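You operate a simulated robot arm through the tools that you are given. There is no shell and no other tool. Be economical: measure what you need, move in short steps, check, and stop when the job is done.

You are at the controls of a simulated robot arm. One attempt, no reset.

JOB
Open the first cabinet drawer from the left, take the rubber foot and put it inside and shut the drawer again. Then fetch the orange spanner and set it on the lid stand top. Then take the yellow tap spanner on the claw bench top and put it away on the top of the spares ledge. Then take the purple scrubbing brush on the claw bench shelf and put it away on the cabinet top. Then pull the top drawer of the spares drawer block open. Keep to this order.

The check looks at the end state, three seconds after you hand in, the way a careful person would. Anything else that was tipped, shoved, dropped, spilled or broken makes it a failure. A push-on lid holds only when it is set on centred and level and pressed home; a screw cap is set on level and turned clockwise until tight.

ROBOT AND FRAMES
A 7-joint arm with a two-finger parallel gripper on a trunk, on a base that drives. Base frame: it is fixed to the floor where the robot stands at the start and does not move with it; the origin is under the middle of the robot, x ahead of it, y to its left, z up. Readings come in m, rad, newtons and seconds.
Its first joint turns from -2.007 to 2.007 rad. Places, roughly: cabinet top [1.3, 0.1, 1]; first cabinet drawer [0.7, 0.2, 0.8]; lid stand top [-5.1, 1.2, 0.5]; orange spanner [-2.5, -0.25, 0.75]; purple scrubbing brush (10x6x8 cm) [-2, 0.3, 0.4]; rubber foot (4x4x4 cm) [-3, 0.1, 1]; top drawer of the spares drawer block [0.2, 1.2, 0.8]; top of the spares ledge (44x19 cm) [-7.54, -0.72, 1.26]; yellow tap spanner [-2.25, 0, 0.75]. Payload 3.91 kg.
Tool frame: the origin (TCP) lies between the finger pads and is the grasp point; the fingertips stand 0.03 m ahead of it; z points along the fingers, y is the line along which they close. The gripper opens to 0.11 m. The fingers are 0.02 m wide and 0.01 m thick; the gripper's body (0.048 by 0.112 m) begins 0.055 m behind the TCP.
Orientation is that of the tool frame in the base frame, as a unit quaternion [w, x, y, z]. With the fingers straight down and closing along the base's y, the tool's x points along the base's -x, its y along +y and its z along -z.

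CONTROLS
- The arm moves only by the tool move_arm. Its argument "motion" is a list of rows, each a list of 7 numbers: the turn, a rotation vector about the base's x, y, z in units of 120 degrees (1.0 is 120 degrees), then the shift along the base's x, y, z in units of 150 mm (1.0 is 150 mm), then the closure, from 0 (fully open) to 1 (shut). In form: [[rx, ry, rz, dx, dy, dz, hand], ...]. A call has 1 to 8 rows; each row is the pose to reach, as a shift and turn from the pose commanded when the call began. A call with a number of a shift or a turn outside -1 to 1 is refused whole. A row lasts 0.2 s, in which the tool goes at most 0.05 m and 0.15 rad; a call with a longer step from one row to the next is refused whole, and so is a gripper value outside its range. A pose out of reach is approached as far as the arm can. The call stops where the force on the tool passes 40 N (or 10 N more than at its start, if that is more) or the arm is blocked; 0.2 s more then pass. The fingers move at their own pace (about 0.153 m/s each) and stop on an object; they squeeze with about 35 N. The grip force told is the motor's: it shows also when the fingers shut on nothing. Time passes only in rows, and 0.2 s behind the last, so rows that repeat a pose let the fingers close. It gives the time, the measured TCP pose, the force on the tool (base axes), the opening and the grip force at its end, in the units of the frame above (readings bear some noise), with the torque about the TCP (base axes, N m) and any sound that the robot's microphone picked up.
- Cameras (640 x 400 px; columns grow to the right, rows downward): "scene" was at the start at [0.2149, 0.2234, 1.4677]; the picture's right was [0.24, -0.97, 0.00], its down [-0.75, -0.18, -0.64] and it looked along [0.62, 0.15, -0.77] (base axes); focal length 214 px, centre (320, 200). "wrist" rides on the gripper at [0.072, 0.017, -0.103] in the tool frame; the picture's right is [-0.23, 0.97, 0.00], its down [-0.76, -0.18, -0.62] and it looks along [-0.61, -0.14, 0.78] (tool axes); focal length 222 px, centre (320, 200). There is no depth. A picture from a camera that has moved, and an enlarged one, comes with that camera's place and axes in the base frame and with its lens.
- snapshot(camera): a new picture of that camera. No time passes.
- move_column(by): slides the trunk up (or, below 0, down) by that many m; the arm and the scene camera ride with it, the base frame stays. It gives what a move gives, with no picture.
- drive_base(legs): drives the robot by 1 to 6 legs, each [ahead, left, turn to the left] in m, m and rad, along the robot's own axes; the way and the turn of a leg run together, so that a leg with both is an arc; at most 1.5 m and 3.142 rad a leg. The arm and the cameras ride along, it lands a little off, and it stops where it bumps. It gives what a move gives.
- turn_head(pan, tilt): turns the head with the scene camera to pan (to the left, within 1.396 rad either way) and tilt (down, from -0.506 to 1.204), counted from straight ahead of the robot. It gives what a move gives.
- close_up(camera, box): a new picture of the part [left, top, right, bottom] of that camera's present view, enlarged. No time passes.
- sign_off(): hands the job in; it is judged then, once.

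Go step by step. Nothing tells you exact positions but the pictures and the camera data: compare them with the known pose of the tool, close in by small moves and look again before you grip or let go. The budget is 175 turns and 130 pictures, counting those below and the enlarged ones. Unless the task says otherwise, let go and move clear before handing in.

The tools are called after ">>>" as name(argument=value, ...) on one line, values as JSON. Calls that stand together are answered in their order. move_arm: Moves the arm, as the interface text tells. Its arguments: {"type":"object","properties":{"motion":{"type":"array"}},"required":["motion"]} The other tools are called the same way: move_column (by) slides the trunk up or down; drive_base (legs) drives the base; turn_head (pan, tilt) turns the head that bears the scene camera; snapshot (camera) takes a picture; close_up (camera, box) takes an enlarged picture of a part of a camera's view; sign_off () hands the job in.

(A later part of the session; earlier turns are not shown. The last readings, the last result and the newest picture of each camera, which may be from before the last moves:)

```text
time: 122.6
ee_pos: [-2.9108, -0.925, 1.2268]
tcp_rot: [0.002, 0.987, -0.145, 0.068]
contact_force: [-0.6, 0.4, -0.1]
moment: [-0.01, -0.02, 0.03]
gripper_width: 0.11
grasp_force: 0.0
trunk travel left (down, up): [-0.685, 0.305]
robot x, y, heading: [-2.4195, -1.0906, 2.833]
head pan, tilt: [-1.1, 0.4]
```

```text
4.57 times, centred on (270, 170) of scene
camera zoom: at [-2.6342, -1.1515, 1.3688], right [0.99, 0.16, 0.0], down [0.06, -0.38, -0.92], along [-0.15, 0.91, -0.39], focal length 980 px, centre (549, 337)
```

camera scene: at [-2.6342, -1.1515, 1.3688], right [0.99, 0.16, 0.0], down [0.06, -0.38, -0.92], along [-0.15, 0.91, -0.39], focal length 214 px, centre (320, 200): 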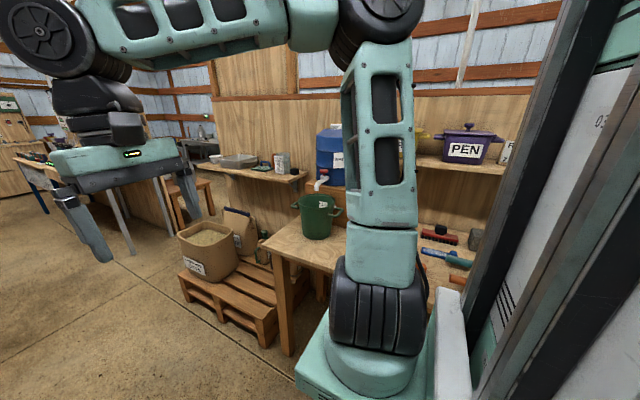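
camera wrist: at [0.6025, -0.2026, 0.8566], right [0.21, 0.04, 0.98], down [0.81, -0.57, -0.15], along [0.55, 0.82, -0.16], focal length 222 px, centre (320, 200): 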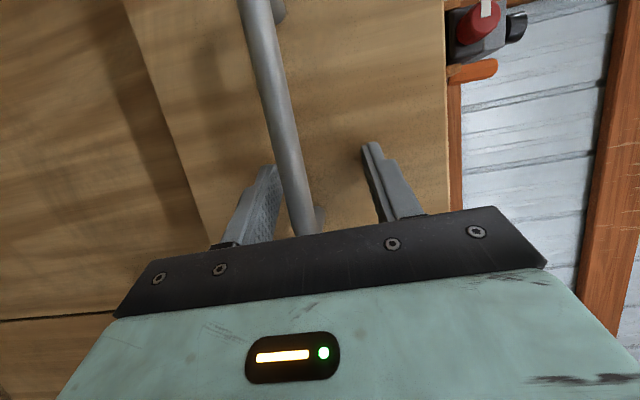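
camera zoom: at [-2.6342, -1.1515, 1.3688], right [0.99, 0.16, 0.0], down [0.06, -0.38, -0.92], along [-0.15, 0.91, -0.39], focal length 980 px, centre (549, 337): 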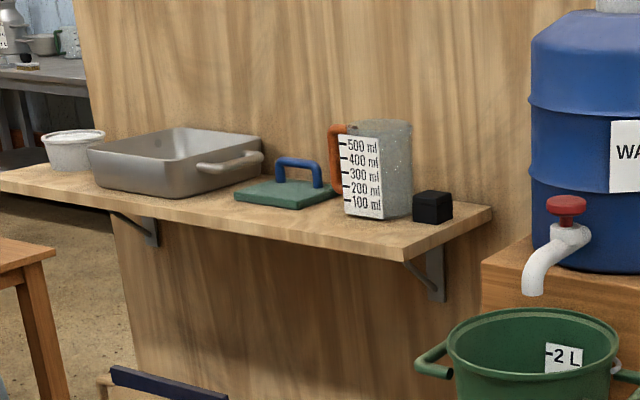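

The black cube (foot) sits at about (-3.01, 0.13) on the end shelf, right beside a jug. I'll move alongside as close as the pallet and bench allow.

>>> drive_base(legs=[[0.9, -0.12, -0.005]])

>>> turn_head(pan=-1.3, tilt=0.8)

>>> snapshot(camera="scene")

```text
time: 127.3
ee_pos: [-3.7249, -0.5533, 1.2268]
tcp_rot: [0.002, 0.988, -0.139, 0.069]
contact_force: [0.4, 0.5, -0.6]
moment: [-0.02, 0.0, 0.01]
gripper_width: 0.1101
grasp_force: 0.0
trunk travel left (down, up): [-0.685, 0.305]
robot x, y, heading: [-3.2297, -0.712, 2.851]
head pan, tilt: [-1.1, 0.4]
```

```text
time: 128.2
ee_pos: [-3.7243, -0.554, 1.2264]
tcp_rot: [0.002, 0.988, -0.138, 0.069]
contact_force: [-1.4, -0.4, -1.4]
moment: [-0.03, 0.01, -0.02]
gripper_width: 0.1101
grasp_force: 0.0
trunk travel left (down, up): [-0.685, 0.305]
robot x, y, heading: [-3.2309, -0.7097, 2.847]
head pan, tilt: [-1.3, 0.799]
```

```text
99 pictures are left
camera scene: at [-3.4254, -0.7867, 1.3338], right [1.0, -0.02, 0.0], down [-0.02, -0.72, -0.7], along [0.02, 0.7, -0.72], focal length 214 px, centre (320, 200)
```

scene: 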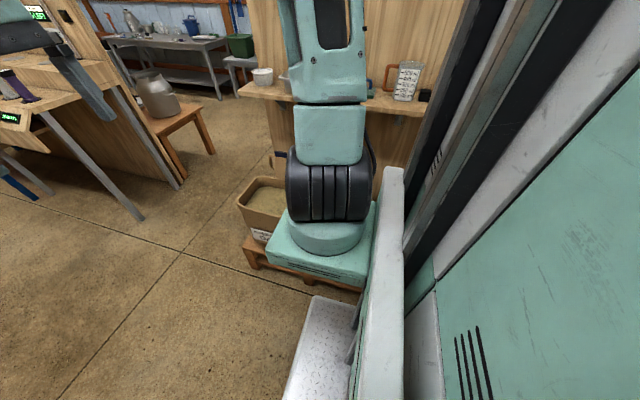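

The foot is about 0.84 m to the robot's right. I'll swing the tool round to the right at safe height and then test how far it extends.

>>> move_arm(motion=[[0.004, 0.02, -0.005, 0.083, 0.25, 0.05, 0], [0.008, 0.04, -0.01, 0.167, 0.5, 0.1, 0], [0.012, 0.065, -0.017, 0.25, 0.75, 0.15, 0], [0.012, 0.065, -0.017, 0.333, 1.0, 0.15, 0]])

>>> move_arm(motion=[[0, 0, 0, 0.18, 0.23, 0, 0], [0, 0, 0, 0.36, 0.46, 0, 0], [0, 0, 0, 0.54, 0.7, 0, 0], [0, 0, 0, 0.733, 0.933, 0, 0]])

>>> move_arm(motion=[[0, 0, 0, 0.25, 0.15, 0, 0], [0, 0, 0, 0.5, 0.3, 0, 0], [0, 0, 0, 0.75, 0.45, 0, 0], [0, 0, 0, 1.0, 0.6, 0, 0]])

>>> move_arm(motion=[[0, 0, 0, 0.25, 0.05, 0, 0], [0, 0, 0, 0.5, 0.1, 0, 0], [0, 0, 0, 0.75, 0.15, 0, 0], [0, 0, 0, 1.0, 0.2, 0, 0]])

>>> move_arm(motion=[[0, 0, 0, 0.25, 0, 0, 0], [0, 0, 0, 0.5, 0, 0, 0], [0, 0, 0, 0.75, 0, 0, 0], [0, 0, 0, 1.0, 0, 0, 0]])

>>> snapshot(camera="scene")

>>> snapshot(camera="wrist")

```text
time: 129.2
ee_pos: [-3.6747, -0.4031, 1.2481]
tcp_rot: [0.0, 0.988, -0.156, -0.001]
contact_force: [0.5, 0.1, 0.2]
moment: [0.04, -0.04, 0.03]
gripper_width: 0.11
grasp_force: 0.1
trunk travel left (down, up): [-0.685, 0.305]
robot x, y, heading: [-3.2312, -0.7113, 2.85]
head pan, tilt: [-1.3, 0.799]
```

```text
time: 130.2
ee_pos: [-3.5645, -0.2639, 1.2511]
tcp_rot: [0.0, 0.988, -0.156, -0.001]
contact_force: [-0.5, -0.5, 0.3]
moment: [0.04, -0.06, 0.0]
gripper_width: 0.1101
grasp_force: 0.1
trunk travel left (down, up): [-0.685, 0.305]
robot x, y, heading: [-3.2285, -0.7119, 2.853]
head pan, tilt: [-1.3, 0.799]
```

```text
time: 131.2
ee_pos: [-3.4977, -0.1559, 1.2344]
tcp_rot: [-0.001, 0.988, -0.157, -0.001]
contact_force: [-0.3, 0.1, 0.6]
moment: [0.05, -0.02, -0.03]
gripper_width: 0.1099
grasp_force: 0.0
out of reach, approached as far as the arm can: row 2, 3, 4
trunk travel left (down, up): [-0.685, 0.305]
robot x, y, heading: [-3.2302, -0.7123, 2.842]
head pan, tilt: [-1.3, 0.799]
```

```text
time: 132.2
ee_pos: [-3.4449, -0.0455, 1.2417]
tcp_rot: [0.0, 0.988, -0.157, -0.002]
contact_force: [0.0, 0.1, -0.6]
moment: [0.0, -0.01, -0.01]
gripper_width: 0.1101
grasp_force: 0.0
out of reach, approached as far as the arm can: row 1, 2, 3, 4
trunk travel left (down, up): [-0.685, 0.305]
robot x, y, heading: [-3.2321, -0.7124, 2.848]
head pan, tilt: [-1.3, 0.799]
```

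```text
time: 133.2
ee_pos: [-3.4299, -0.0326, 1.2413]
tcp_rot: [0.001, 0.988, -0.157, -0.001]
contact_force: [-0.4, -0.5, 0.6]
moment: [0.05, 0.01, 0.01]
gripper_width: 0.1098
grasp_force: 0.0
out of reach, approached as far as the arm can: row 1, 2, 3, 4
trunk travel left (down, up): [-0.685, 0.305]
robot x, y, heading: [-3.2265, -0.7122, 2.844]
head pan, tilt: [-1.3, 0.799]
```

```text
98 pictures are left
camera scene: at [-3.4254, -0.7867, 1.3338], right [1.0, -0.02, 0.0], down [-0.02, -0.72, -0.7], along [0.02, 0.7, -0.72], focal length 214 px, centre (320, 200)
```

scene: 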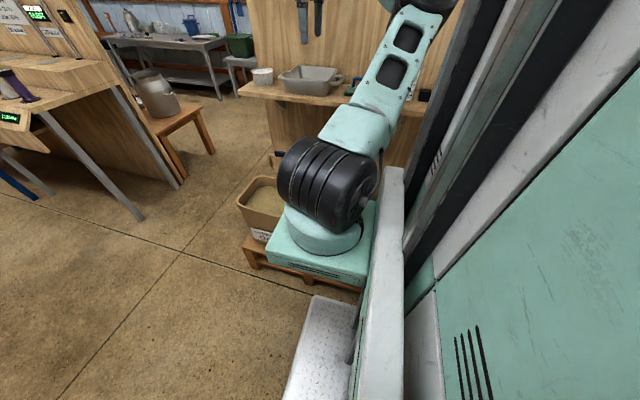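

```text
97 pictures are left
camera wrist: at [-3.3654, -0.0714, 1.3443], right [-0.52, -0.86, 0.0], down [-0.67, 0.4, 0.62], along [-0.53, 0.32, -0.78], focal length 222 px, centre (320, 200)
```

wrist: 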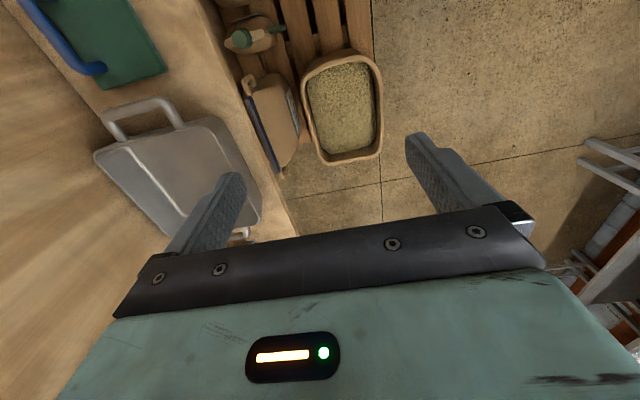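

The arm's base sits front-right on the robot and the arm is at its turning limit here. I'll back off, bring the tool ahead again, and face the shelf instead.

>>> drive_base(legs=[[0, 0.18, 0]])

>>> move_arm(motion=[[0, 0, 0, -0.2, -0.2, 0, 0], [0, 0, 0, -0.4, -0.4, 0, 0], [0, 0, 0, -0.6, -0.6, 0, 0], [0, 0, 0, -0.8, -0.8, 0, 0]])

```text
time: 134.7
ee_pos: [-3.4782, -0.2033, 1.2412]
tcp_rot: [0.001, 0.987, -0.159, 0.0]
contact_force: [0.0, 0.2, -0.9]
moment: [0.0, -0.01, -0.03]
gripper_width: 0.1099
grasp_force: 0.0
trunk travel left (down, up): [-0.685, 0.305]
robot x, y, heading: [-3.283, -0.886, 2.842]
head pan, tilt: [-1.3, 0.799]
```

```text
time: 135.7
ee_pos: [-3.5968, -0.3259, 1.2444]
tcp_rot: [0.001, 0.987, -0.16, -0.001]
contact_force: [0.3, 0.7, 0.2]
moment: [-0.02, 0.03, 0.02]
gripper_width: 0.1098
grasp_force: 0.0
trunk travel left (down, up): [-0.685, 0.305]
robot x, y, heading: [-3.2827, -0.8851, 2.842]
head pan, tilt: [-1.3, 0.799]
```

Resuming the fold-in, then turning to face the shelf and yawing the tool so it closes perpendicular to the shelf.

>>> move_arm(motion=[[0, 0, 0, -0.2, -0.25, 0, 0], [0, 0, 0, -0.4, -0.5, 0, 0], [0, 0, 0, -0.6, -0.75, 0, 0], [0, 0, 0, -0.8, -1.0, 0, 0]])

>>> move_arm(motion=[[0, 0, 0, -0.1, -0.25, 0, 0], [0, 0, 0, -0.2, -0.5, 0, 0], [0, 0, 0, -0.3, -0.75, 0, 0], [0, 0, 0, -0.33, -1.0, 0, 0]])

>>> drive_base(legs=[[0.11, 0, -1.585], [0.12, 0, 0]])

>>> turn_head(pan=0.0, tilt=0.9)

>>> snapshot(camera="scene")

```text
time: 136.7
ee_pos: [-3.7182, -0.4751, 1.2446]
tcp_rot: [0.001, 0.987, -0.159, 0.0]
contact_force: [0.2, 0.4, -0.4]
moment: [-0.02, 0.02, -0.01]
gripper_width: 0.1103
grasp_force: 0.0
trunk travel left (down, up): [-0.685, 0.305]
robot x, y, heading: [-3.2808, -0.8864, 2.842]
head pan, tilt: [-1.3, 0.799]
```

```text
time: 137.7
ee_pos: [-3.7671, -0.6248, 1.2444]
tcp_rot: [0.0, 0.987, -0.16, -0.001]
contact_force: [-0.1, 0.8, -0.2]
moment: [-0.07, 0.0, -0.01]
gripper_width: 0.1101
grasp_force: 0.0
trunk travel left (down, up): [-0.685, 0.305]
robot x, y, heading: [-3.2773, -0.886, 2.84]
head pan, tilt: [-1.3, 0.799]
```

```text
time: 142.8
ee_pos: [-3.0237, -0.2058, 1.2447]
tcp_rot: [0.0, -0.579, 0.815, 0.001]
contact_force: [0.5, -0.1, -0.5]
moment: [-0.05, 0.02, 0.0]
gripper_width: 0.11
grasp_force: 0.0
trunk travel left (down, up): [-0.685, 0.305]
robot x, y, heading: [-3.2923, -0.6848, 1.257]
head pan, tilt: [-1.3, 0.799]
```

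```text
time: 144.2
ee_pos: [-3.0238, -0.2066, 1.2435]
tcp_rot: [0.0, -0.58, 0.815, 0.001]
contact_force: [-0.2, -0.2, -0.6]
moment: [0.01, 0.01, 0.04]
gripper_width: 0.1101
grasp_force: 0.0
trunk travel left (down, up): [-0.685, 0.305]
robot x, y, heading: [-3.2918, -0.6885, 1.256]
head pan, tilt: [0.0, 0.901]
```

```text
96 pictures are left
camera scene: at [-3.4204, -0.4168, 1.3258], right [0.95, -0.31, 0.0], down [-0.24, -0.75, -0.62], along [0.19, 0.59, -0.78], focal length 214 px, centre (320, 200)
```

scene: 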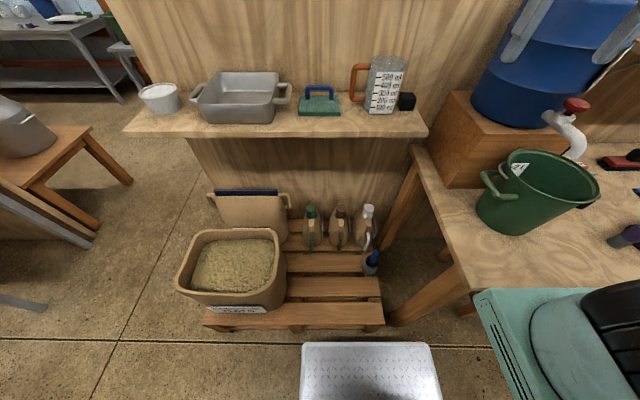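

The foot is at (-2.996, 0.084, 1.02). Checking the gap to the jug.

>>> close_up(camera="scene", box=[340, 50, 440, 140])

>>> snapshot(camera="wrist")

```text
4.44 times, centred on (390, 95) of scene
camera zoom: at [-3.4204, -0.4168, 1.3258], right [0.95, -0.31, 0.0], down [-0.24, -0.75, -0.62], along [0.19, 0.59, -0.78], focal length 953 px, centre (9, 667)
```

zoom: 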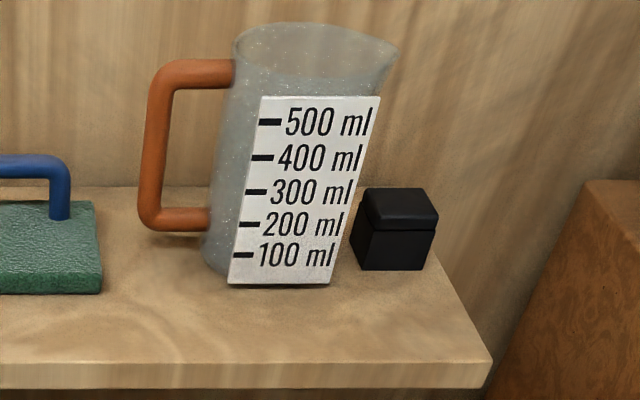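

```text
94 pictures are left
camera wrist: at [-3.063, -0.2699, 1.3464], right [-0.84, 0.54, 0.0], down [0.42, 0.66, 0.62], along [0.33, 0.53, -0.78], focal length 222 px, centre (320, 200)
```

wrist: 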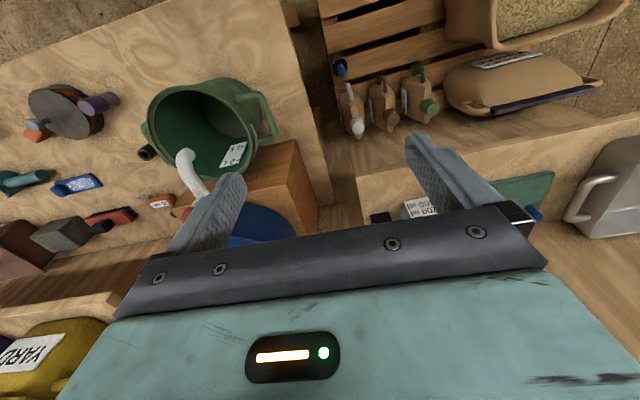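

There is about 1 cm between jug and foot, the spout is about 3.5 cm left of the foot's centre, and there are 10 cm to the wall. Closing along the depth direction works; I'll yaw the tool and move above the foot.

>>> move_arm(motion=[[0, 0, 0.069, 0.03, 0.12, 0, 0], [0, 0, 0.138, 0.06, 0.24, 0, 0], [0, 0, 0.207, 0.09, 0.36, 0, 0], [0, 0, 0.276, 0.12, 0.48, 0, 0], [0, 0, 0.345, 0.15, 0.6, 0, 0], [0, 0, 0.414, 0.18, 0.72, 0, 0], [0, 0, 0.483, 0.21, 0.84, 0, 0], [0, 0, 0.552, 0.24, 0.96, 0, 0]])

>>> move_arm(motion=[[0, 0, 0.069, 0, 0.12, 0, 0], [0, 0, 0.138, 0, 0.3, 0, 0], [0, 0, 0.207, 0, 0.5, 0, 0], [0, 0, 0.207, 0, 0.75, 0, 0], [0, 0, 0.207, 0, 0.96, 0, 0.3]])

>>> snapshot(camera="wrist")

>>> snapshot(camera="scene")

```text
time: 146.0
ee_pos: [-2.9849, -0.0617, 1.2447]
tcp_rot: [0.0, 0.931, -0.365, -0.001]
contact_force: [-1.2, 0.1, -0.2]
moment: [0.02, 0.0, 0.03]
gripper_width: 0.1101
grasp_force: 0.2
trunk travel left (down, up): [-0.685, 0.305]
robot x, y, heading: [-3.2931, -0.6868, 1.254]
head pan, tilt: [0.0, 0.901]
```

```text
time: 147.2
ee_pos: [-2.9882, 0.0812, 1.2423]
tcp_rot: [0.001, 0.988, -0.157, -0.001]
contact_force: [-0.1, -0.9, -0.1]
moment: [0.03, 0.02, 0.0]
gripper_width: 0.077
grasp_force: 0.1
trunk travel left (down, up): [-0.685, 0.305]
robot x, y, heading: [-3.2918, -0.6871, 1.257]
head pan, tilt: [0.0, 0.901]
```

```text
93 pictures are left
camera wrist: at [-2.9243, 0.0419, 1.3453], right [-0.52, -0.85, 0.0], down [-0.67, 0.41, 0.62], along [-0.53, 0.32, -0.78], focal length 222 px, centre (320, 200)
```

wrist: 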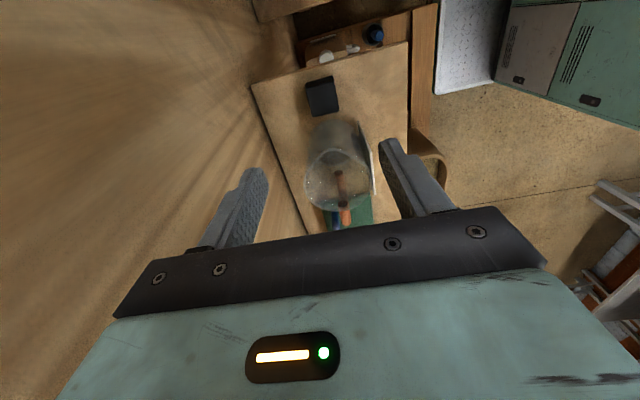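

```text
92 pictures are left
camera scene: at [-3.4202, -0.4173, 1.326], right [0.95, -0.31, 0.0], down [-0.24, -0.74, -0.62], along [0.19, 0.59, -0.78], focal length 214 px, centre (320, 200)
```

scene: 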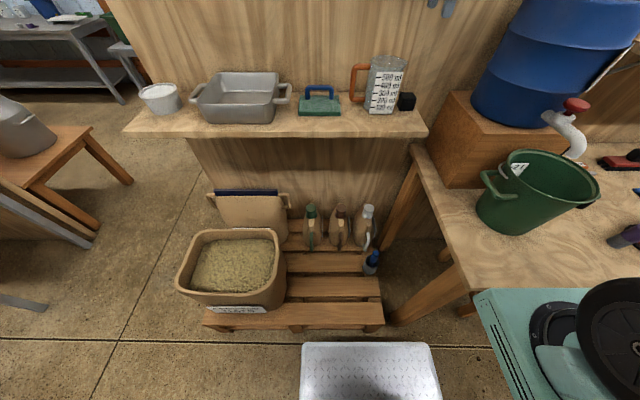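

The foot lies right below the TCP. Descending.

>>> move_arm(motion=[[0, 0, 0, 0, 0, -0.25, 0.3], [0, 0, 0, 0, 0, -0.5, 0.3], [0, 0, 0, 0, -0.02, -0.75, 0.3], [0, 0, 0, 0, -0.02, -0.9, 0.3]])

>>> snapshot(camera="wrist")

```text
time: 148.2
ee_pos: [-2.9884, 0.0794, 1.1054]
tcp_rot: [0.0, 0.987, -0.158, -0.001]
contact_force: [-0.5, -0.3, -0.6]
moment: [0.0, 0.03, 0.0]
gripper_width: 0.0771
grasp_force: 0.2
trunk travel left (down, up): [-0.685, 0.305]
robot x, y, heading: [-3.2943, -0.6874, 1.254]
head pan, tilt: [0.0, 0.901]
```

```text
91 pictures are left
camera wrist: at [-2.9243, 0.0386, 1.2089], right [-0.52, -0.85, 0.0], down [-0.67, 0.41, 0.62], along [-0.53, 0.32, -0.78], focal length 222 px, centre (320, 200)
```

wrist: 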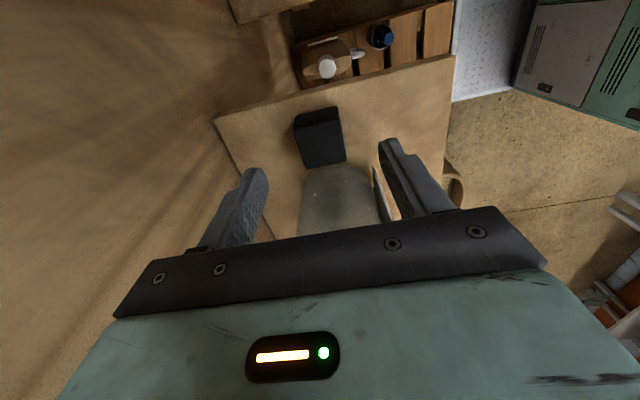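

Aligned. Descending the last 7 cm and gripping.

>>> move_arm(motion=[[0, 0, 0, 0, -0.01, -0.15, 0.3], [0, 0, 0, 0, -0.01, -0.3, 0.3], [0, 0, 0, 0, -0.01, -0.4, 0.3], [0, 0, 0, 0, -0.01, -0.467, 0.3], [0, 0, 0, 0, -0.01, -0.467, 0.8], [0, 0, 0, 0, -0.01, -0.467, 1], [0, 0, 0, 0, -0.01, -0.467, 1]])

>>> snapshot(camera="wrist")

```text
time: 149.8
ee_pos: [-2.9867, 0.0763, 1.0399]
tcp_rot: [0.001, 0.988, -0.157, -0.002]
contact_force: [1.3, -0.7, 0.1]
moment: [0.03, -0.02, -0.01]
gripper_width: 0.0386
grasp_force: 34.9
trunk travel left (down, up): [-0.685, 0.305]
robot x, y, heading: [-3.2924, -0.6873, 1.257]
head pan, tilt: [0.0, 0.901]
```

```text
90 pictures are left
camera wrist: at [-2.9227, 0.0365, 1.1412], right [-0.52, -0.85, 0.0], down [-0.67, 0.41, 0.62], along [-0.53, 0.32, -0.78], focal length 222 px, centre (320, 200)
```

wrist: 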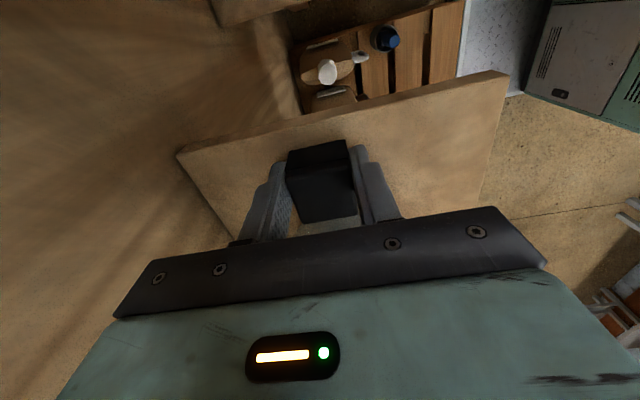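

The foot is gripped (0.0386 m). I'll lift it, back out, and drive back to the open drawer.

>>> move_column(by=0.2)

>>> drive_base(legs=[[-0.22, 0, 0], [0, 0, -1.565], [1.4, 0.1, 0]])

>>> turn_head(pan=0.2, tilt=0.7)

>>> snapshot(camera="scene")

```text
time: 152.0
ee_pos: [-2.9864, 0.0759, 1.2384]
tcp_rot: [0.001, 0.988, -0.157, -0.001]
contact_force: [-0.1, -0.4, -0.9]
moment: [-0.02, -0.05, 0.01]
gripper_width: 0.0386
grasp_force: 34.7
trunk travel left (down, up): [-0.885, 0.105]
robot x, y, heading: [-3.2904, -0.6841, 1.257]
head pan, tilt: [0.0, 0.901]
```

```text
time: 164.3
ee_pos: [-1.2092, -1.5776, 1.2397]
tcp_rot: [0.0, -0.581, 0.814, 0.002]
contact_force: [-0.4, 0.5, 0.3]
moment: [-0.01, 0.01, 0.01]
gripper_width: 0.0384
grasp_force: 34.8
trunk travel left (down, up): [-0.885, 0.105]
robot x, y, heading: [-1.971, -1.2617, -0.325]
head pan, tilt: [0.0, 0.901]
```

```text
time: 165.0
ee_pos: [-1.2109, -1.5781, 1.2391]
tcp_rot: [-0.001, -0.58, 0.814, 0.001]
contact_force: [-0.6, 0.5, -1.3]
moment: [0.01, -0.02, 0.02]
gripper_width: 0.0385
grasp_force: 34.6
trunk travel left (down, up): [-0.885, 0.105]
robot x, y, heading: [-1.9744, -1.2613, -0.33]
head pan, tilt: [0.201, 0.7]
```

```text
89 pictures are left
camera scene: at [-1.6865, -1.1263, 1.5419], right [-0.13, -0.99, 0.0], down [-0.64, 0.08, -0.76], along [0.76, -0.1, -0.64], focal length 214 px, centre (320, 200)
```

scene: 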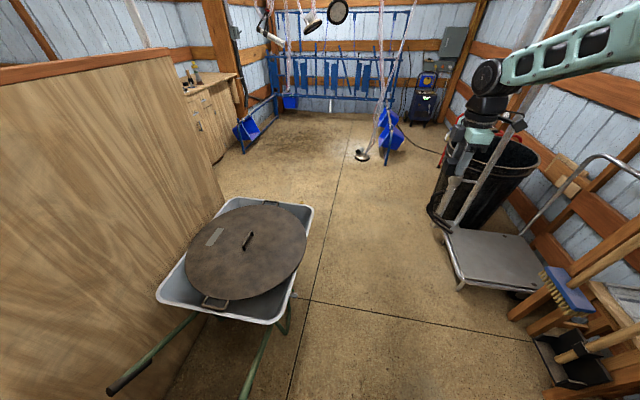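

Path is clear between the barrow and the cart. Driving to in front of the drawer.

>>> drive_base(legs=[[1.05, 0.05, 0.016], [1.05, 0, 0], [0, 0, 1.571], [0.75, 0, 0]])

>>> turn_head(pan=0.0, tilt=0.7)

>>> snapshot(camera="scene")

```text
time: 183.0
ee_pos: [0.6261, -0.509, 1.2383]
tcp_rot: [0.0, 0.985, -0.174, -0.001]
contact_force: [0.2, -0.1, -1.3]
moment: [-0.01, 0.01, 0.02]
gripper_width: 0.0387
grasp_force: 34.9
trunk travel left (down, up): [-0.885, 0.105]
robot x, y, heading: [0.2958, -1.2626, 1.228]
head pan, tilt: [0.201, 0.7]
```

```text
time: 183.8
ee_pos: [0.6258, -0.5083, 1.239]
tcp_rot: [0.002, 0.985, -0.174, -0.001]
contact_force: [0.1, -0.3, -1.9]
moment: [-0.01, -0.03, 0.0]
gripper_width: 0.0385
grasp_force: 34.8
trunk travel left (down, up): [-0.885, 0.105]
robot x, y, heading: [0.2947, -1.2598, 1.23]
head pan, tilt: [0.0, 0.7]
```

```text
88 pictures are left
camera scene: at [0.179, -0.9779, 1.542], right [0.94, -0.34, 0.0], down [-0.22, -0.61, -0.76], along [0.26, 0.72, -0.64], focal length 214 px, centre (320, 200)
```

scene: 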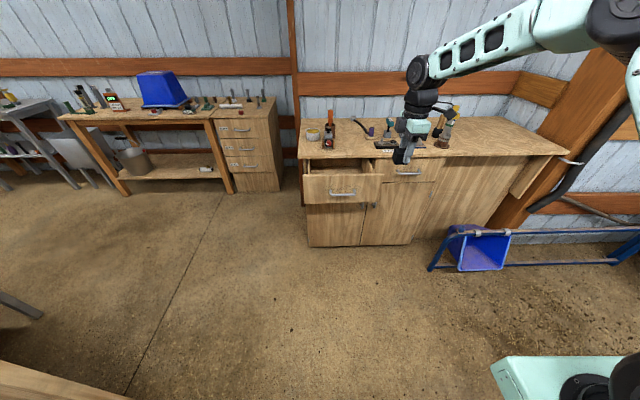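

The drawer opening centre is at about (0.64,-0.03). I'll drive up so the tool sits over it, then look.

>>> drive_base(legs=[[0.42, 0.12, 0.025]])

>>> snapshot(camera="wrist")

>>> snapshot(camera="scene")

```text
time: 186.4
ee_pos: [0.6402, -0.0809, 1.2388]
tcp_rot: [0.0, 0.986, -0.168, -0.001]
contact_force: [-0.2, 0.9, -0.3]
moment: [-0.03, -0.02, -0.01]
gripper_width: 0.0383
grasp_force: 34.8
trunk travel left (down, up): [-0.885, 0.105]
robot x, y, heading: [0.3182, -0.8345, 1.234]
head pan, tilt: [0.0, 0.7]
```

```text
87 pictures are left
camera wrist: at [0.7042, -0.1207, 1.3414], right [-0.54, -0.84, 0.0], down [-0.66, 0.42, 0.62], along [-0.53, 0.34, -0.78], focal length 222 px, centre (320, 200)
```

wrist: 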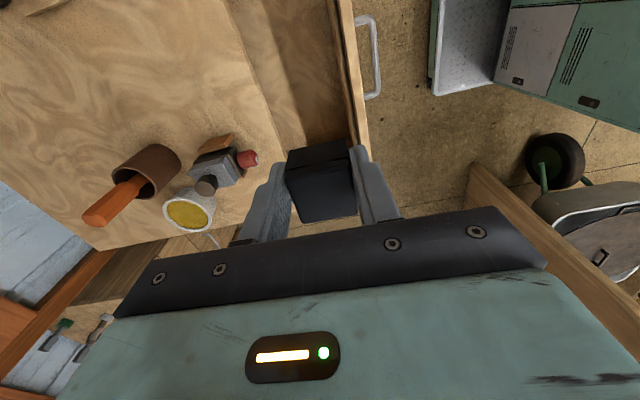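

```text
86 pictures are left
camera scene: at [0.1995, -0.554, 1.542], right [0.94, -0.33, 0.0], down [-0.21, -0.61, -0.76], along [0.25, 0.72, -0.64], focal length 214 px, centre (320, 200)
```

scene: 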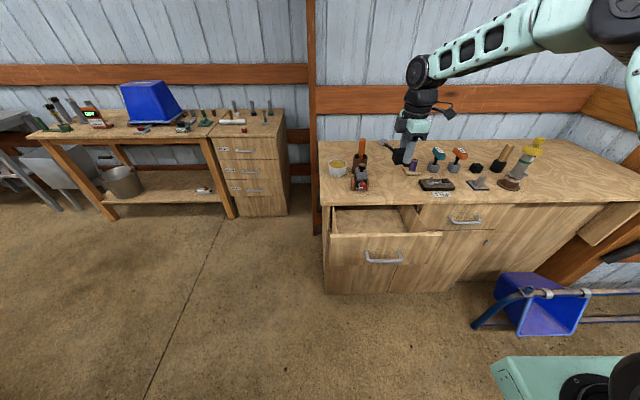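

The opening runs from about v=0.09 (panel) to 0.216 (cabinet edge). I'll centre at v≈0.15 and lower halfway, then check.

>>> move_arm(motion=[[0, 0, 0, 0.03, 0.09, 0, 1], [0, 0, 0, 0.055, 0.175, 0, 1]])

>>> move_column(by=-0.24)

>>> snapshot(camera="wrist")

>>> snapshot(camera="scene")

```text
time: 187.0
ee_pos: [0.647, -0.0537, 1.239]
tcp_rot: [0.001, 0.986, -0.169, -0.002]
contact_force: [0.0, 0.9, 0.1]
moment: [0.05, -0.03, -0.01]
gripper_width: 0.0384
grasp_force: 35.3
trunk travel left (down, up): [-0.885, 0.105]
robot x, y, heading: [0.3197, -0.8351, 1.23]
head pan, tilt: [0.0, 0.7]
```

```text
time: 189.5
ee_pos: [0.6466, -0.0549, 0.9981]
tcp_rot: [0.0, 0.986, -0.168, 0.0]
contact_force: [0.0, 0.6, 0.2]
moment: [0.04, -0.03, 0.02]
gripper_width: 0.0382
grasp_force: 34.9
trunk travel left (down, up): [-0.645, 0.345]
robot x, y, heading: [0.3184, -0.8331, 1.231]
head pan, tilt: [0.0, 0.7]
```

```text
85 pictures are left
camera wrist: at [0.7106, -0.0949, 1.1014], right [-0.54, -0.84, 0.0], down [-0.66, 0.42, 0.62], along [-0.53, 0.34, -0.78], focal length 222 px, centre (320, 200)
```

wrist: 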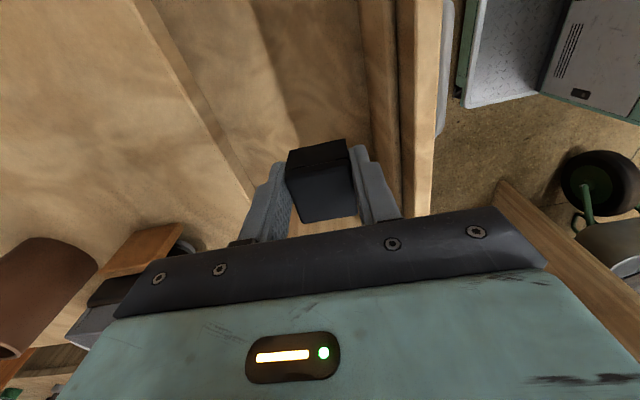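

```text
84 pictures are left
camera scene: at [0.1995, -0.5539, 1.302], right [0.94, -0.33, 0.0], down [-0.21, -0.61, -0.76], along [0.25, 0.72, -0.64], focal length 214 px, centre (320, 200)
```

scene: 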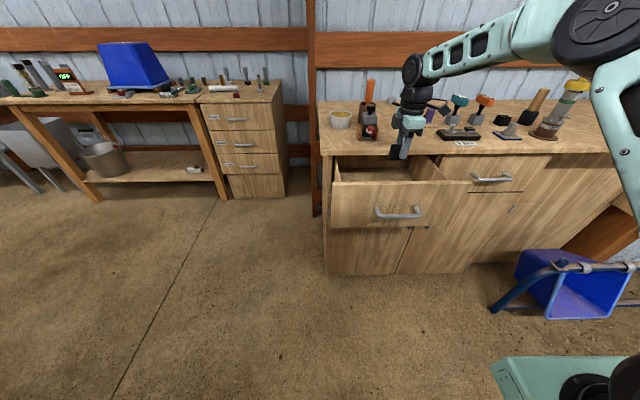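

Centred. Lowering into the drawer.

>>> move_column(by=-0.14)

>>> snapshot(camera="wrist")

>>> close_up(camera="scene", box=[320, 80, 480, 180])

```text
time: 191.1
ee_pos: [0.6475, -0.0531, 0.8587]
tcp_rot: [0.001, 0.986, -0.169, 0.0]
contact_force: [0.4, 0.2, -1.1]
moment: [0.01, -0.02, 0.05]
gripper_width: 0.0384
grasp_force: 34.7
trunk travel left (down, up): [-0.505, 0.485]
robot x, y, heading: [0.3216, -0.8346, 1.239]
head pan, tilt: [0.0, 0.7]
```

```text
83 pictures are left
camera wrist: at [0.7106, -0.0949, 0.9614], right [-0.54, -0.84, 0.0], down [-0.66, 0.42, 0.62], along [-0.53, 0.34, -0.78], focal length 222 px, centre (320, 200)
```

wrist: 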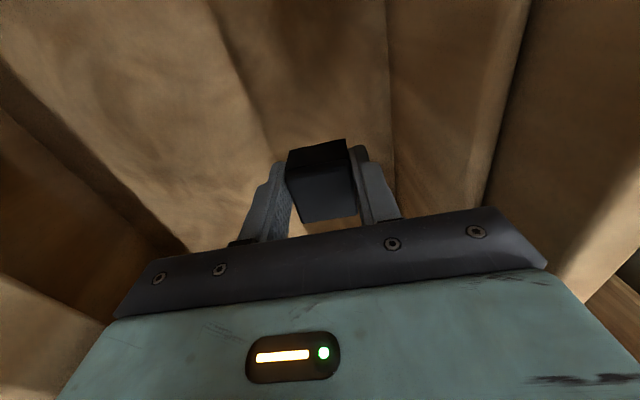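

```text
4.00 times, centred on (400, 130) of scene
camera zoom: at [0.1995, -0.5539, 1.162], right [0.94, -0.33, 0.0], down [-0.21, -0.61, -0.76], along [0.25, 0.72, -0.64], focal length 858 px, centre (0, 480)
```

zoom: 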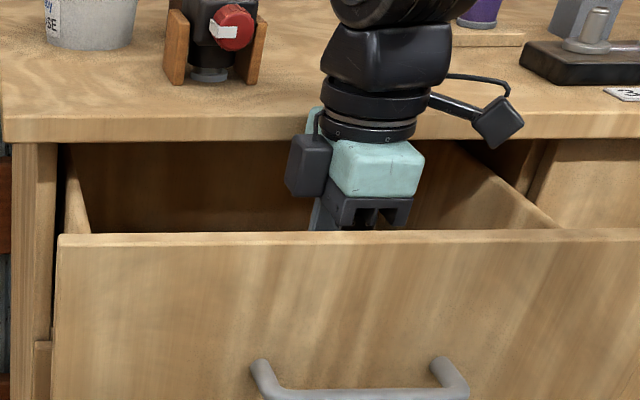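

Clear so far. Lowering 3 cm more.

>>> move_arm(motion=[[0, 0, 0, 0.013, 0.04, -0.05, 1], [0, 0, 0, 0.013, 0.04, -0.1, 1], [0, 0, 0, 0.013, 0.04, -0.15, 1], [0, 0, 0, 0.013, 0.04, -0.2, 1]])

>>> close_up(camera="wrist", box=[220, 100, 420, 225])

```text
time: 192.1
ee_pos: [0.6483, -0.0472, 0.8281]
tcp_rot: [0.001, 0.986, -0.169, 0.0]
contact_force: [-0.3, 0.5, 0.1]
moment: [-0.04, 0.01, 0.03]
gripper_width: 0.0382
grasp_force: 34.7
trunk travel left (down, up): [-0.505, 0.485]
robot x, y, heading: [0.3193, -0.8345, 1.233]
head pan, tilt: [0.0, 0.7]
```

```text
3.20 times, centred on (320, 162) of wrist
camera zoom: at [0.7117, -0.0889, 0.9313], right [-0.54, -0.84, 0.0], down [-0.66, 0.42, 0.62], along [-0.53, 0.33, -0.78], focal length 711 px, centre (320, 320)
```

zoom: 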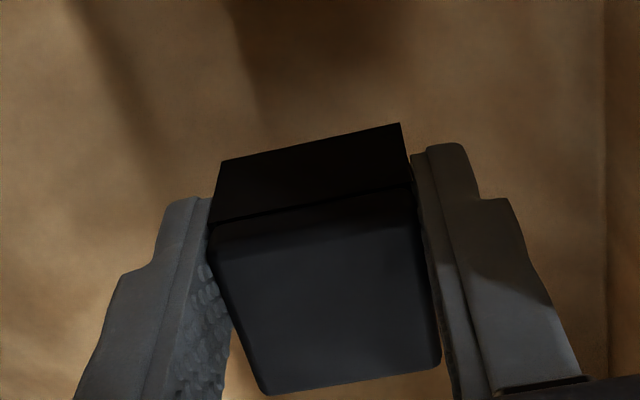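

>>> move_arm(motion=[[0, 0, 0, 0, 0, -0.05, 1], [0, 0, 0, 0, 0, -0.1, 1]])

```text
time: 192.7
ee_pos: [0.6493, -0.0477, 0.8133]
tcp_rot: [0.001, 0.986, -0.169, -0.002]
contact_force: [0.2, 0.2, -0.7]
moment: [0.0, -0.03, 0.0]
gripper_width: 0.0386
grasp_force: 35.4
trunk travel left (down, up): [-0.505, 0.485]
robot x, y, heading: [0.3185, -0.8352, 1.231]
head pan, tilt: [0.0, 0.7]
```

>>> move_arm(motion=[[0, 0, 0, 0, 0, -0.05, 1], [0, 0, 0, 0, 0, -0.1, 1]])

```text
time: 193.3
ee_pos: [0.6484, -0.0474, 0.7983]
tcp_rot: [0.001, 0.986, -0.168, -0.001]
contact_force: [0.2, 0.6, -1.5]
moment: [-0.02, -0.01, 0.01]
gripper_width: 0.0383
grasp_force: 34.9
trunk travel left (down, up): [-0.505, 0.485]
robot x, y, heading: [0.3175, -0.8366, 1.231]
head pan, tilt: [0.0, 0.7]
```

The foot is near the drawer floor; releasing gently and lifting out.

>>> move_arm(motion=[[0, 0, 0, 0, 0, 0, 0.8], [0, 0, 0, 0, 0, 0, 0.45], [0, 0, 0, 0, 0, 0, 0.45], [0, 0, 0, 0, 0, 0.15, 0.45], [0, 0, 0, 0, 0, 0.4, 0.45], [0, 0, 0, 0, 0, 0.7, 0.45], [0, 0, 0, 0, 0, 1.0, 0.45]])

>>> move_column(by=0.2)

>>> snapshot(camera="wrist")

```text
time: 194.9
ee_pos: [0.6485, -0.0487, 0.9459]
tcp_rot: [0.001, 0.986, -0.168, -0.001]
contact_force: [-0.1, 0.0, -0.4]
moment: [0.02, 0.0, -0.05]
gripper_width: 0.0604
grasp_force: 0.0
trunk travel left (down, up): [-0.505, 0.485]
robot x, y, heading: [0.3226, -0.8353, 1.235]
head pan, tilt: [0.0, 0.7]
```

```text
time: 197.1
ee_pos: [0.6495, -0.0493, 1.147]
tcp_rot: [0.001, 0.986, -0.169, -0.001]
contact_force: [-0.6, 0.0, -0.6]
moment: [0.01, -0.03, -0.01]
gripper_width: 0.0606
grasp_force: 0.1
trunk travel left (down, up): [-0.705, 0.285]
robot x, y, heading: [0.3177, -0.8367, 1.231]
head pan, tilt: [0.0, 0.7]
```

```text
80 pictures are left
camera wrist: at [0.7126, -0.0892, 1.2497], right [-0.54, -0.84, 0.0], down [-0.66, 0.42, 0.62], along [-0.53, 0.33, -0.78], focal length 222 px, centre (320, 200)
```

wrist: 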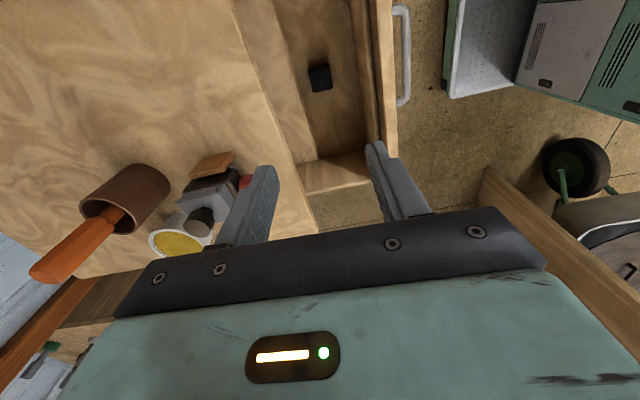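

The foot lies in the drawer. To shut it, I'll back off, pitch the tool forward, and push the panel with closed fingertips so nothing hits the cabinet top edge.

>>> drive_base(legs=[[-0.38, 0, 0.02]])

>>> move_arm(motion=[[0.066, -0.0215, 0, 0, 0, 0, 1], [0.132, -0.043, 0, 0, 0, 0, 1], [0.198, -0.0645, 0, 0, 0, 0, 1], [0.264, -0.086, 0, 0, 0, 0, 1], [0.33, -0.107, 0, 0, 0, 0, 1], [0.396, -0.129, 0, 0, 0, 0, 1], [0.462, -0.15, 0, 0, 0, 0, 1], [0.528, -0.171, 0, 0, 0, 0, 1]])

>>> snapshot(camera="scene")

```text
time: 199.5
ee_pos: [0.5184, -0.4043, 1.1459]
tcp_rot: [0.001, 0.987, -0.164, -0.001]
contact_force: [-1.6, -0.5, -1.2]
moment: [0.0, 0.01, -0.01]
gripper_width: 0.0604
grasp_force: 0.1
trunk travel left (down, up): [-0.705, 0.285]
robot x, y, heading: [0.1961, -1.1936, 1.241]
head pan, tilt: [0.0, 0.7]
```

```text
time: 201.3
ee_pos: [0.5206, -0.4041, 1.1481]
tcp_rot: [-0.544, 0.824, -0.138, 0.08]
contact_force: [0.4, 0.7, 0.4]
moment: [0.0, 0.05, 0.03]
gripper_width: 0.0
grasp_force: 35.3
trunk travel left (down, up): [-0.705, 0.285]
robot x, y, heading: [0.1962, -1.1953, 1.243]
head pan, tilt: [0.0, 0.7]
```

```text
79 pictures are left
camera scene: at [0.0735, -0.9143, 1.3622], right [0.95, -0.32, 0.0], down [-0.21, -0.61, -0.77], along [0.25, 0.72, -0.64], focal length 214 px, centre (320, 200)
```

scene: 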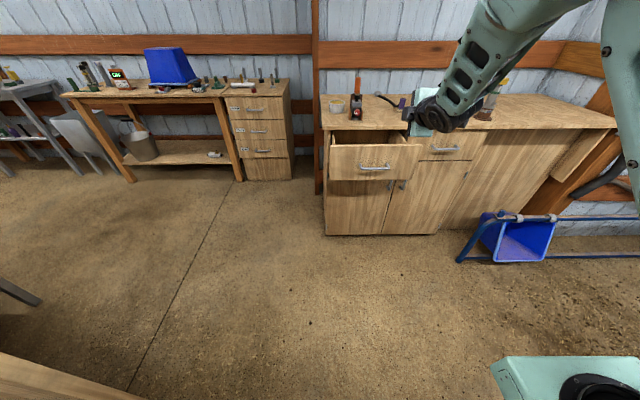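

Pitched 66°. Shifting left of the handle, lowering to panel height, and pushing by driving.

>>> move_arm(motion=[[0, 0, 0, -0.2, 0.06, 0, 1], [0, 0, 0, -0.41, 0.13, 0, 1]])

>>> move_column(by=-0.31)

>>> drive_base(legs=[[0.24, 0, 0.0]])

>>> snapshot(camera="wrist")

```text
time: 201.9
ee_pos: [0.4593, -0.3876, 1.1467]
tcp_rot: [-0.542, 0.825, -0.138, 0.08]
contact_force: [0.6, 0.1, 0.0]
moment: [0.0, 0.03, 0.05]
gripper_width: 0.0001
grasp_force: 35.0
trunk travel left (down, up): [-0.705, 0.285]
robot x, y, heading: [0.1958, -1.1962, 1.244]
head pan, tilt: [0.0, 0.7]
```

```text
time: 205.0
ee_pos: [0.4582, -0.3868, 0.838]
tcp_rot: [-0.543, 0.824, -0.138, 0.08]
contact_force: [0.2, 0.7, -0.8]
moment: [-0.03, -0.03, 0.0]
gripper_width: 0.0001
grasp_force: 34.9
trunk travel left (down, up): [-0.395, 0.595]
robot x, y, heading: [0.1933, -1.1938, 1.24]
head pan, tilt: [0.0, 0.7]
```

```text
time: 206.8
ee_pos: [0.5312, -0.1541, 0.8379]
tcp_rot: [-0.543, 0.825, -0.135, 0.079]
contact_force: [0.1, 0.4, 0.3]
moment: [-0.02, -0.01, -0.02]
gripper_width: 0.0
grasp_force: 35.1
trunk travel left (down, up): [-0.395, 0.595]
robot x, y, heading: [0.2742, -0.9669, 1.251]
head pan, tilt: [0.0, 0.7]
```

```text
78 pictures are left
camera wrist: at [0.5707, -0.2743, 0.8613], right [-0.35, -0.29, -0.89], down [-0.87, -0.24, 0.42], along [-0.34, 0.92, -0.17], focal length 222 px, centre (320, 200)
```

wrist: 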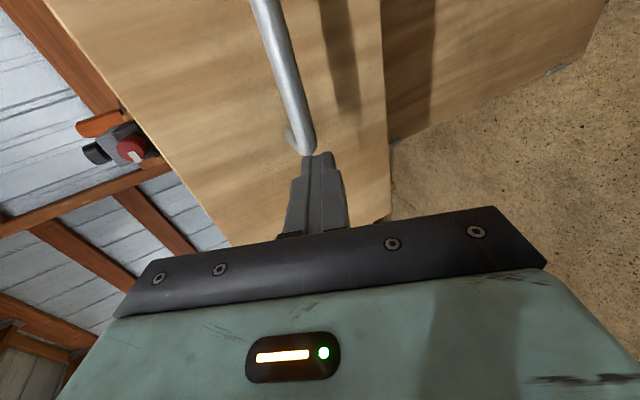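

The fingertips face the panel just left of the handle end. Shifting 1 cm left and pushing.

>>> move_arm(motion=[[0, 0, 0, -0.065, 0.02, 0, 1], [0, 0, 0, -0.065, 0.02, 0, 1]])

>>> drive_base(legs=[[0.15, 0, 0.0]])

>>> drive_base(legs=[[0.08, 0, 0.0]])

>>> snapshot(camera="scene")

```text
time: 207.4
ee_pos: [0.5233, -0.1521, 0.8378]
tcp_rot: [-0.543, 0.825, -0.136, 0.079]
contact_force: [0.7, -1.3, -0.8]
moment: [-0.02, 0.01, -0.02]
gripper_width: 0.0001
grasp_force: 35.5
trunk travel left (down, up): [-0.395, 0.595]
robot x, y, heading: [0.276, -0.9634, 1.25]
head pan, tilt: [0.0, 0.7]
```

```text
time: 208.8
ee_pos: [0.5683, -0.0086, 0.8384]
tcp_rot: [-0.543, 0.825, -0.133, 0.077]
contact_force: [-23.4, 8.6, -1.2]
moment: [0.07, 0.21, -0.12]
gripper_width: 0.0002
grasp_force: 34.9
trunk travel left (down, up): [-0.395, 0.595]
robot x, y, heading: [0.3231, -0.8223, 1.247]
head pan, tilt: [0.0, 0.7]
```

```text
time: 209.8
ee_pos: [0.5822, 0.0367, 0.8379]
tcp_rot: [-0.542, 0.826, -0.134, 0.076]
contact_force: [-7.5, -25.7, 14.2]
moment: [0.33, -0.12, -0.13]
gripper_width: 0.0001
grasp_force: 35.3
trunk travel left (down, up): [-0.395, 0.595]
robot x, y, heading: [0.3368, -0.7704, 1.244]
head pan, tilt: [0.0, 0.7]
stopped in leg 1: the force on the tool passed its limit (the readings are from after the stop); the commanded pose is now the measured one
```

```text
77 pictures are left
camera scene: at [0.2134, -0.4932, 1.0522], right [0.95, -0.32, 0.0], down [-0.2, -0.61, -0.77], along [0.24, 0.73, -0.64], focal length 214 px, centre (320, 200)
```

scene: 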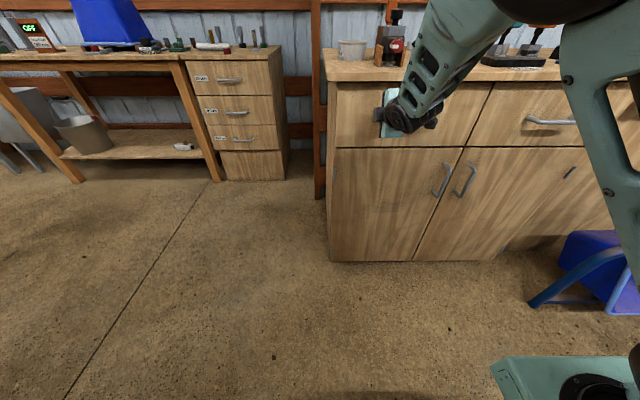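

The drawer appears shut (tip at v≈0.242). I'll back off and verify.

>>> drive_base(legs=[[-0.3, 0, 0.01]])

>>> close_up(camera="scene", box=[310, 60, 470, 160])

```text
time: 211.8
ee_pos: [0.4809, -0.2363, 0.8354]
tcp_rot: [-0.54, 0.828, -0.128, 0.072]
contact_force: [-0.2, -0.6, 0.3]
moment: [0.02, 0.01, -0.02]
gripper_width: 0.0
grasp_force: 35.1
trunk travel left (down, up): [-0.395, 0.595]
robot x, y, heading: [0.2471, -1.0513, 1.26]
head pan, tilt: [0.0, 0.7]
```

```text
4.00 times, centred on (390, 110) of scene
camera zoom: at [0.1188, -0.7723, 1.052], right [0.95, -0.3, 0.0], down [-0.2, -0.61, -0.76], along [0.23, 0.73, -0.64], focal length 858 px, centre (40, 560)
```

zoom: 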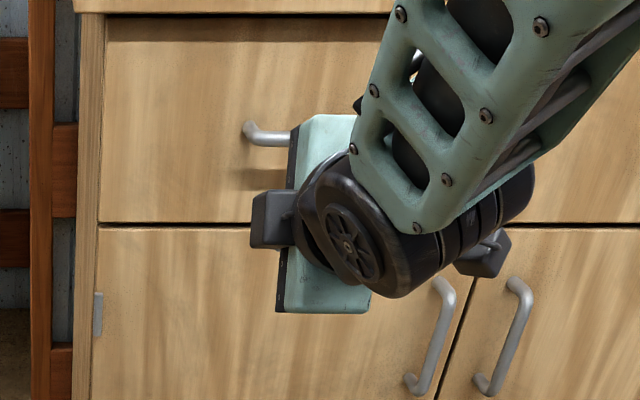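

The drawer is shut. Now for the orange spanner: raise, return the tool to pointing down, and drive back to the wooden bench.

>>> move_column(by=0.4)

>>> move_arm(motion=[[-0.065, 0.021, 0, 0, 0, 0, 0], [-0.13, 0.042, 0, 0, 0, 0, 0], [-0.195, 0.063, 0, 0, 0, 0, 0], [-0.26, 0.084, 0, 0, 0, 0, 0], [-0.325, 0.105, 0, 0, 0, 0, 0], [-0.39, 0.126, 0, 0, 0, 0, 0], [-0.455, 0.147, 0, 0, 0, 0, 0], [-0.518, 0.168, 0, 0, 0, 0, 0]])

>>> move_column(by=0.15)

>>> drive_base(legs=[[-0.85, 0, 0], [0, 0, 1.567], [1.4, 0, 0], [1.4, 0, 0]])

>>> turn_head(pan=-1.2, tilt=0.7)

>>> snapshot(camera="scene")

```text
time: 215.6
ee_pos: [0.4803, -0.2372, 1.2364]
tcp_rot: [-0.54, 0.828, -0.129, 0.071]
contact_force: [0.5, -0.2, 0.4]
moment: [-0.02, -0.01, 0.0]
gripper_width: 0.0002
grasp_force: 34.9
trunk travel left (down, up): [-0.795, 0.195]
robot x, y, heading: [0.2452, -1.0505, 1.261]
head pan, tilt: [0.0, 0.7]
```

```text
time: 217.4
ee_pos: [0.4797, -0.2378, 1.2364]
tcp_rot: [-0.008, 0.987, -0.162, -0.011]
contact_force: [0.4, -0.9, 0.4]
moment: [0.03, -0.03, -0.02]
gripper_width: 0.11
grasp_force: 0.1
trunk travel left (down, up): [-0.795, 0.195]
robot x, y, heading: [0.2436, -1.0509, 1.258]
head pan, tilt: [0.0, 0.7]
```

```text
time: 219.2
ee_pos: [0.4791, -0.2377, 1.3859]
tcp_rot: [-0.009, 0.987, -0.162, -0.011]
contact_force: [0.2, 0.0, 0.6]
moment: [0.0, -0.02, 0.02]
gripper_width: 0.1101
grasp_force: 0.1
trunk travel left (down, up): [-0.945, 0.045]
robot x, y, heading: [0.2467, -1.0509, 1.265]
head pan, tilt: [0.0, 0.7]
```

```text
time: 240.6
ee_pos: [-3.4627, -0.8211, 1.386]
tcp_rot: [0.002, 0.812, 0.583, -0.014]
contact_force: [-0.5, -0.6, 0.6]
moment: [0.01, -0.06, 0.02]
gripper_width: 0.1099
grasp_force: 0.0
trunk travel left (down, up): [-0.945, 0.045]
robot x, y, heading: [-2.6495, -1.0576, 2.832]
head pan, tilt: [0.0, 0.7]
```

```text
time: 242.0
ee_pos: [-3.463, -0.821, 1.3868]
tcp_rot: [0.002, 0.813, 0.583, -0.013]
contact_force: [0.8, 0.6, 0.3]
moment: [0.02, 0.01, 0.01]
gripper_width: 0.11
grasp_force: 0.0
trunk travel left (down, up): [-0.945, 0.045]
robot x, y, heading: [-2.6474, -1.0584, 2.83]
head pan, tilt: [-1.201, 0.7]
```

```text
75 pictures are left
camera scene: at [-2.855, -1.123, 1.602], right [1.0, 0.06, 0.0], down [0.04, -0.64, -0.76], along [-0.04, 0.76, -0.64], focal length 214 px, centre (320, 200)
```

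scene: 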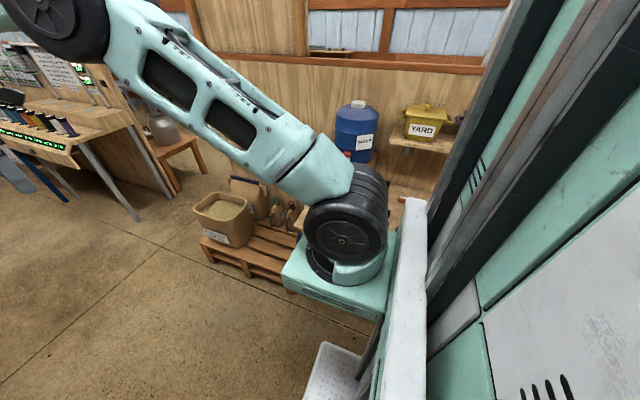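

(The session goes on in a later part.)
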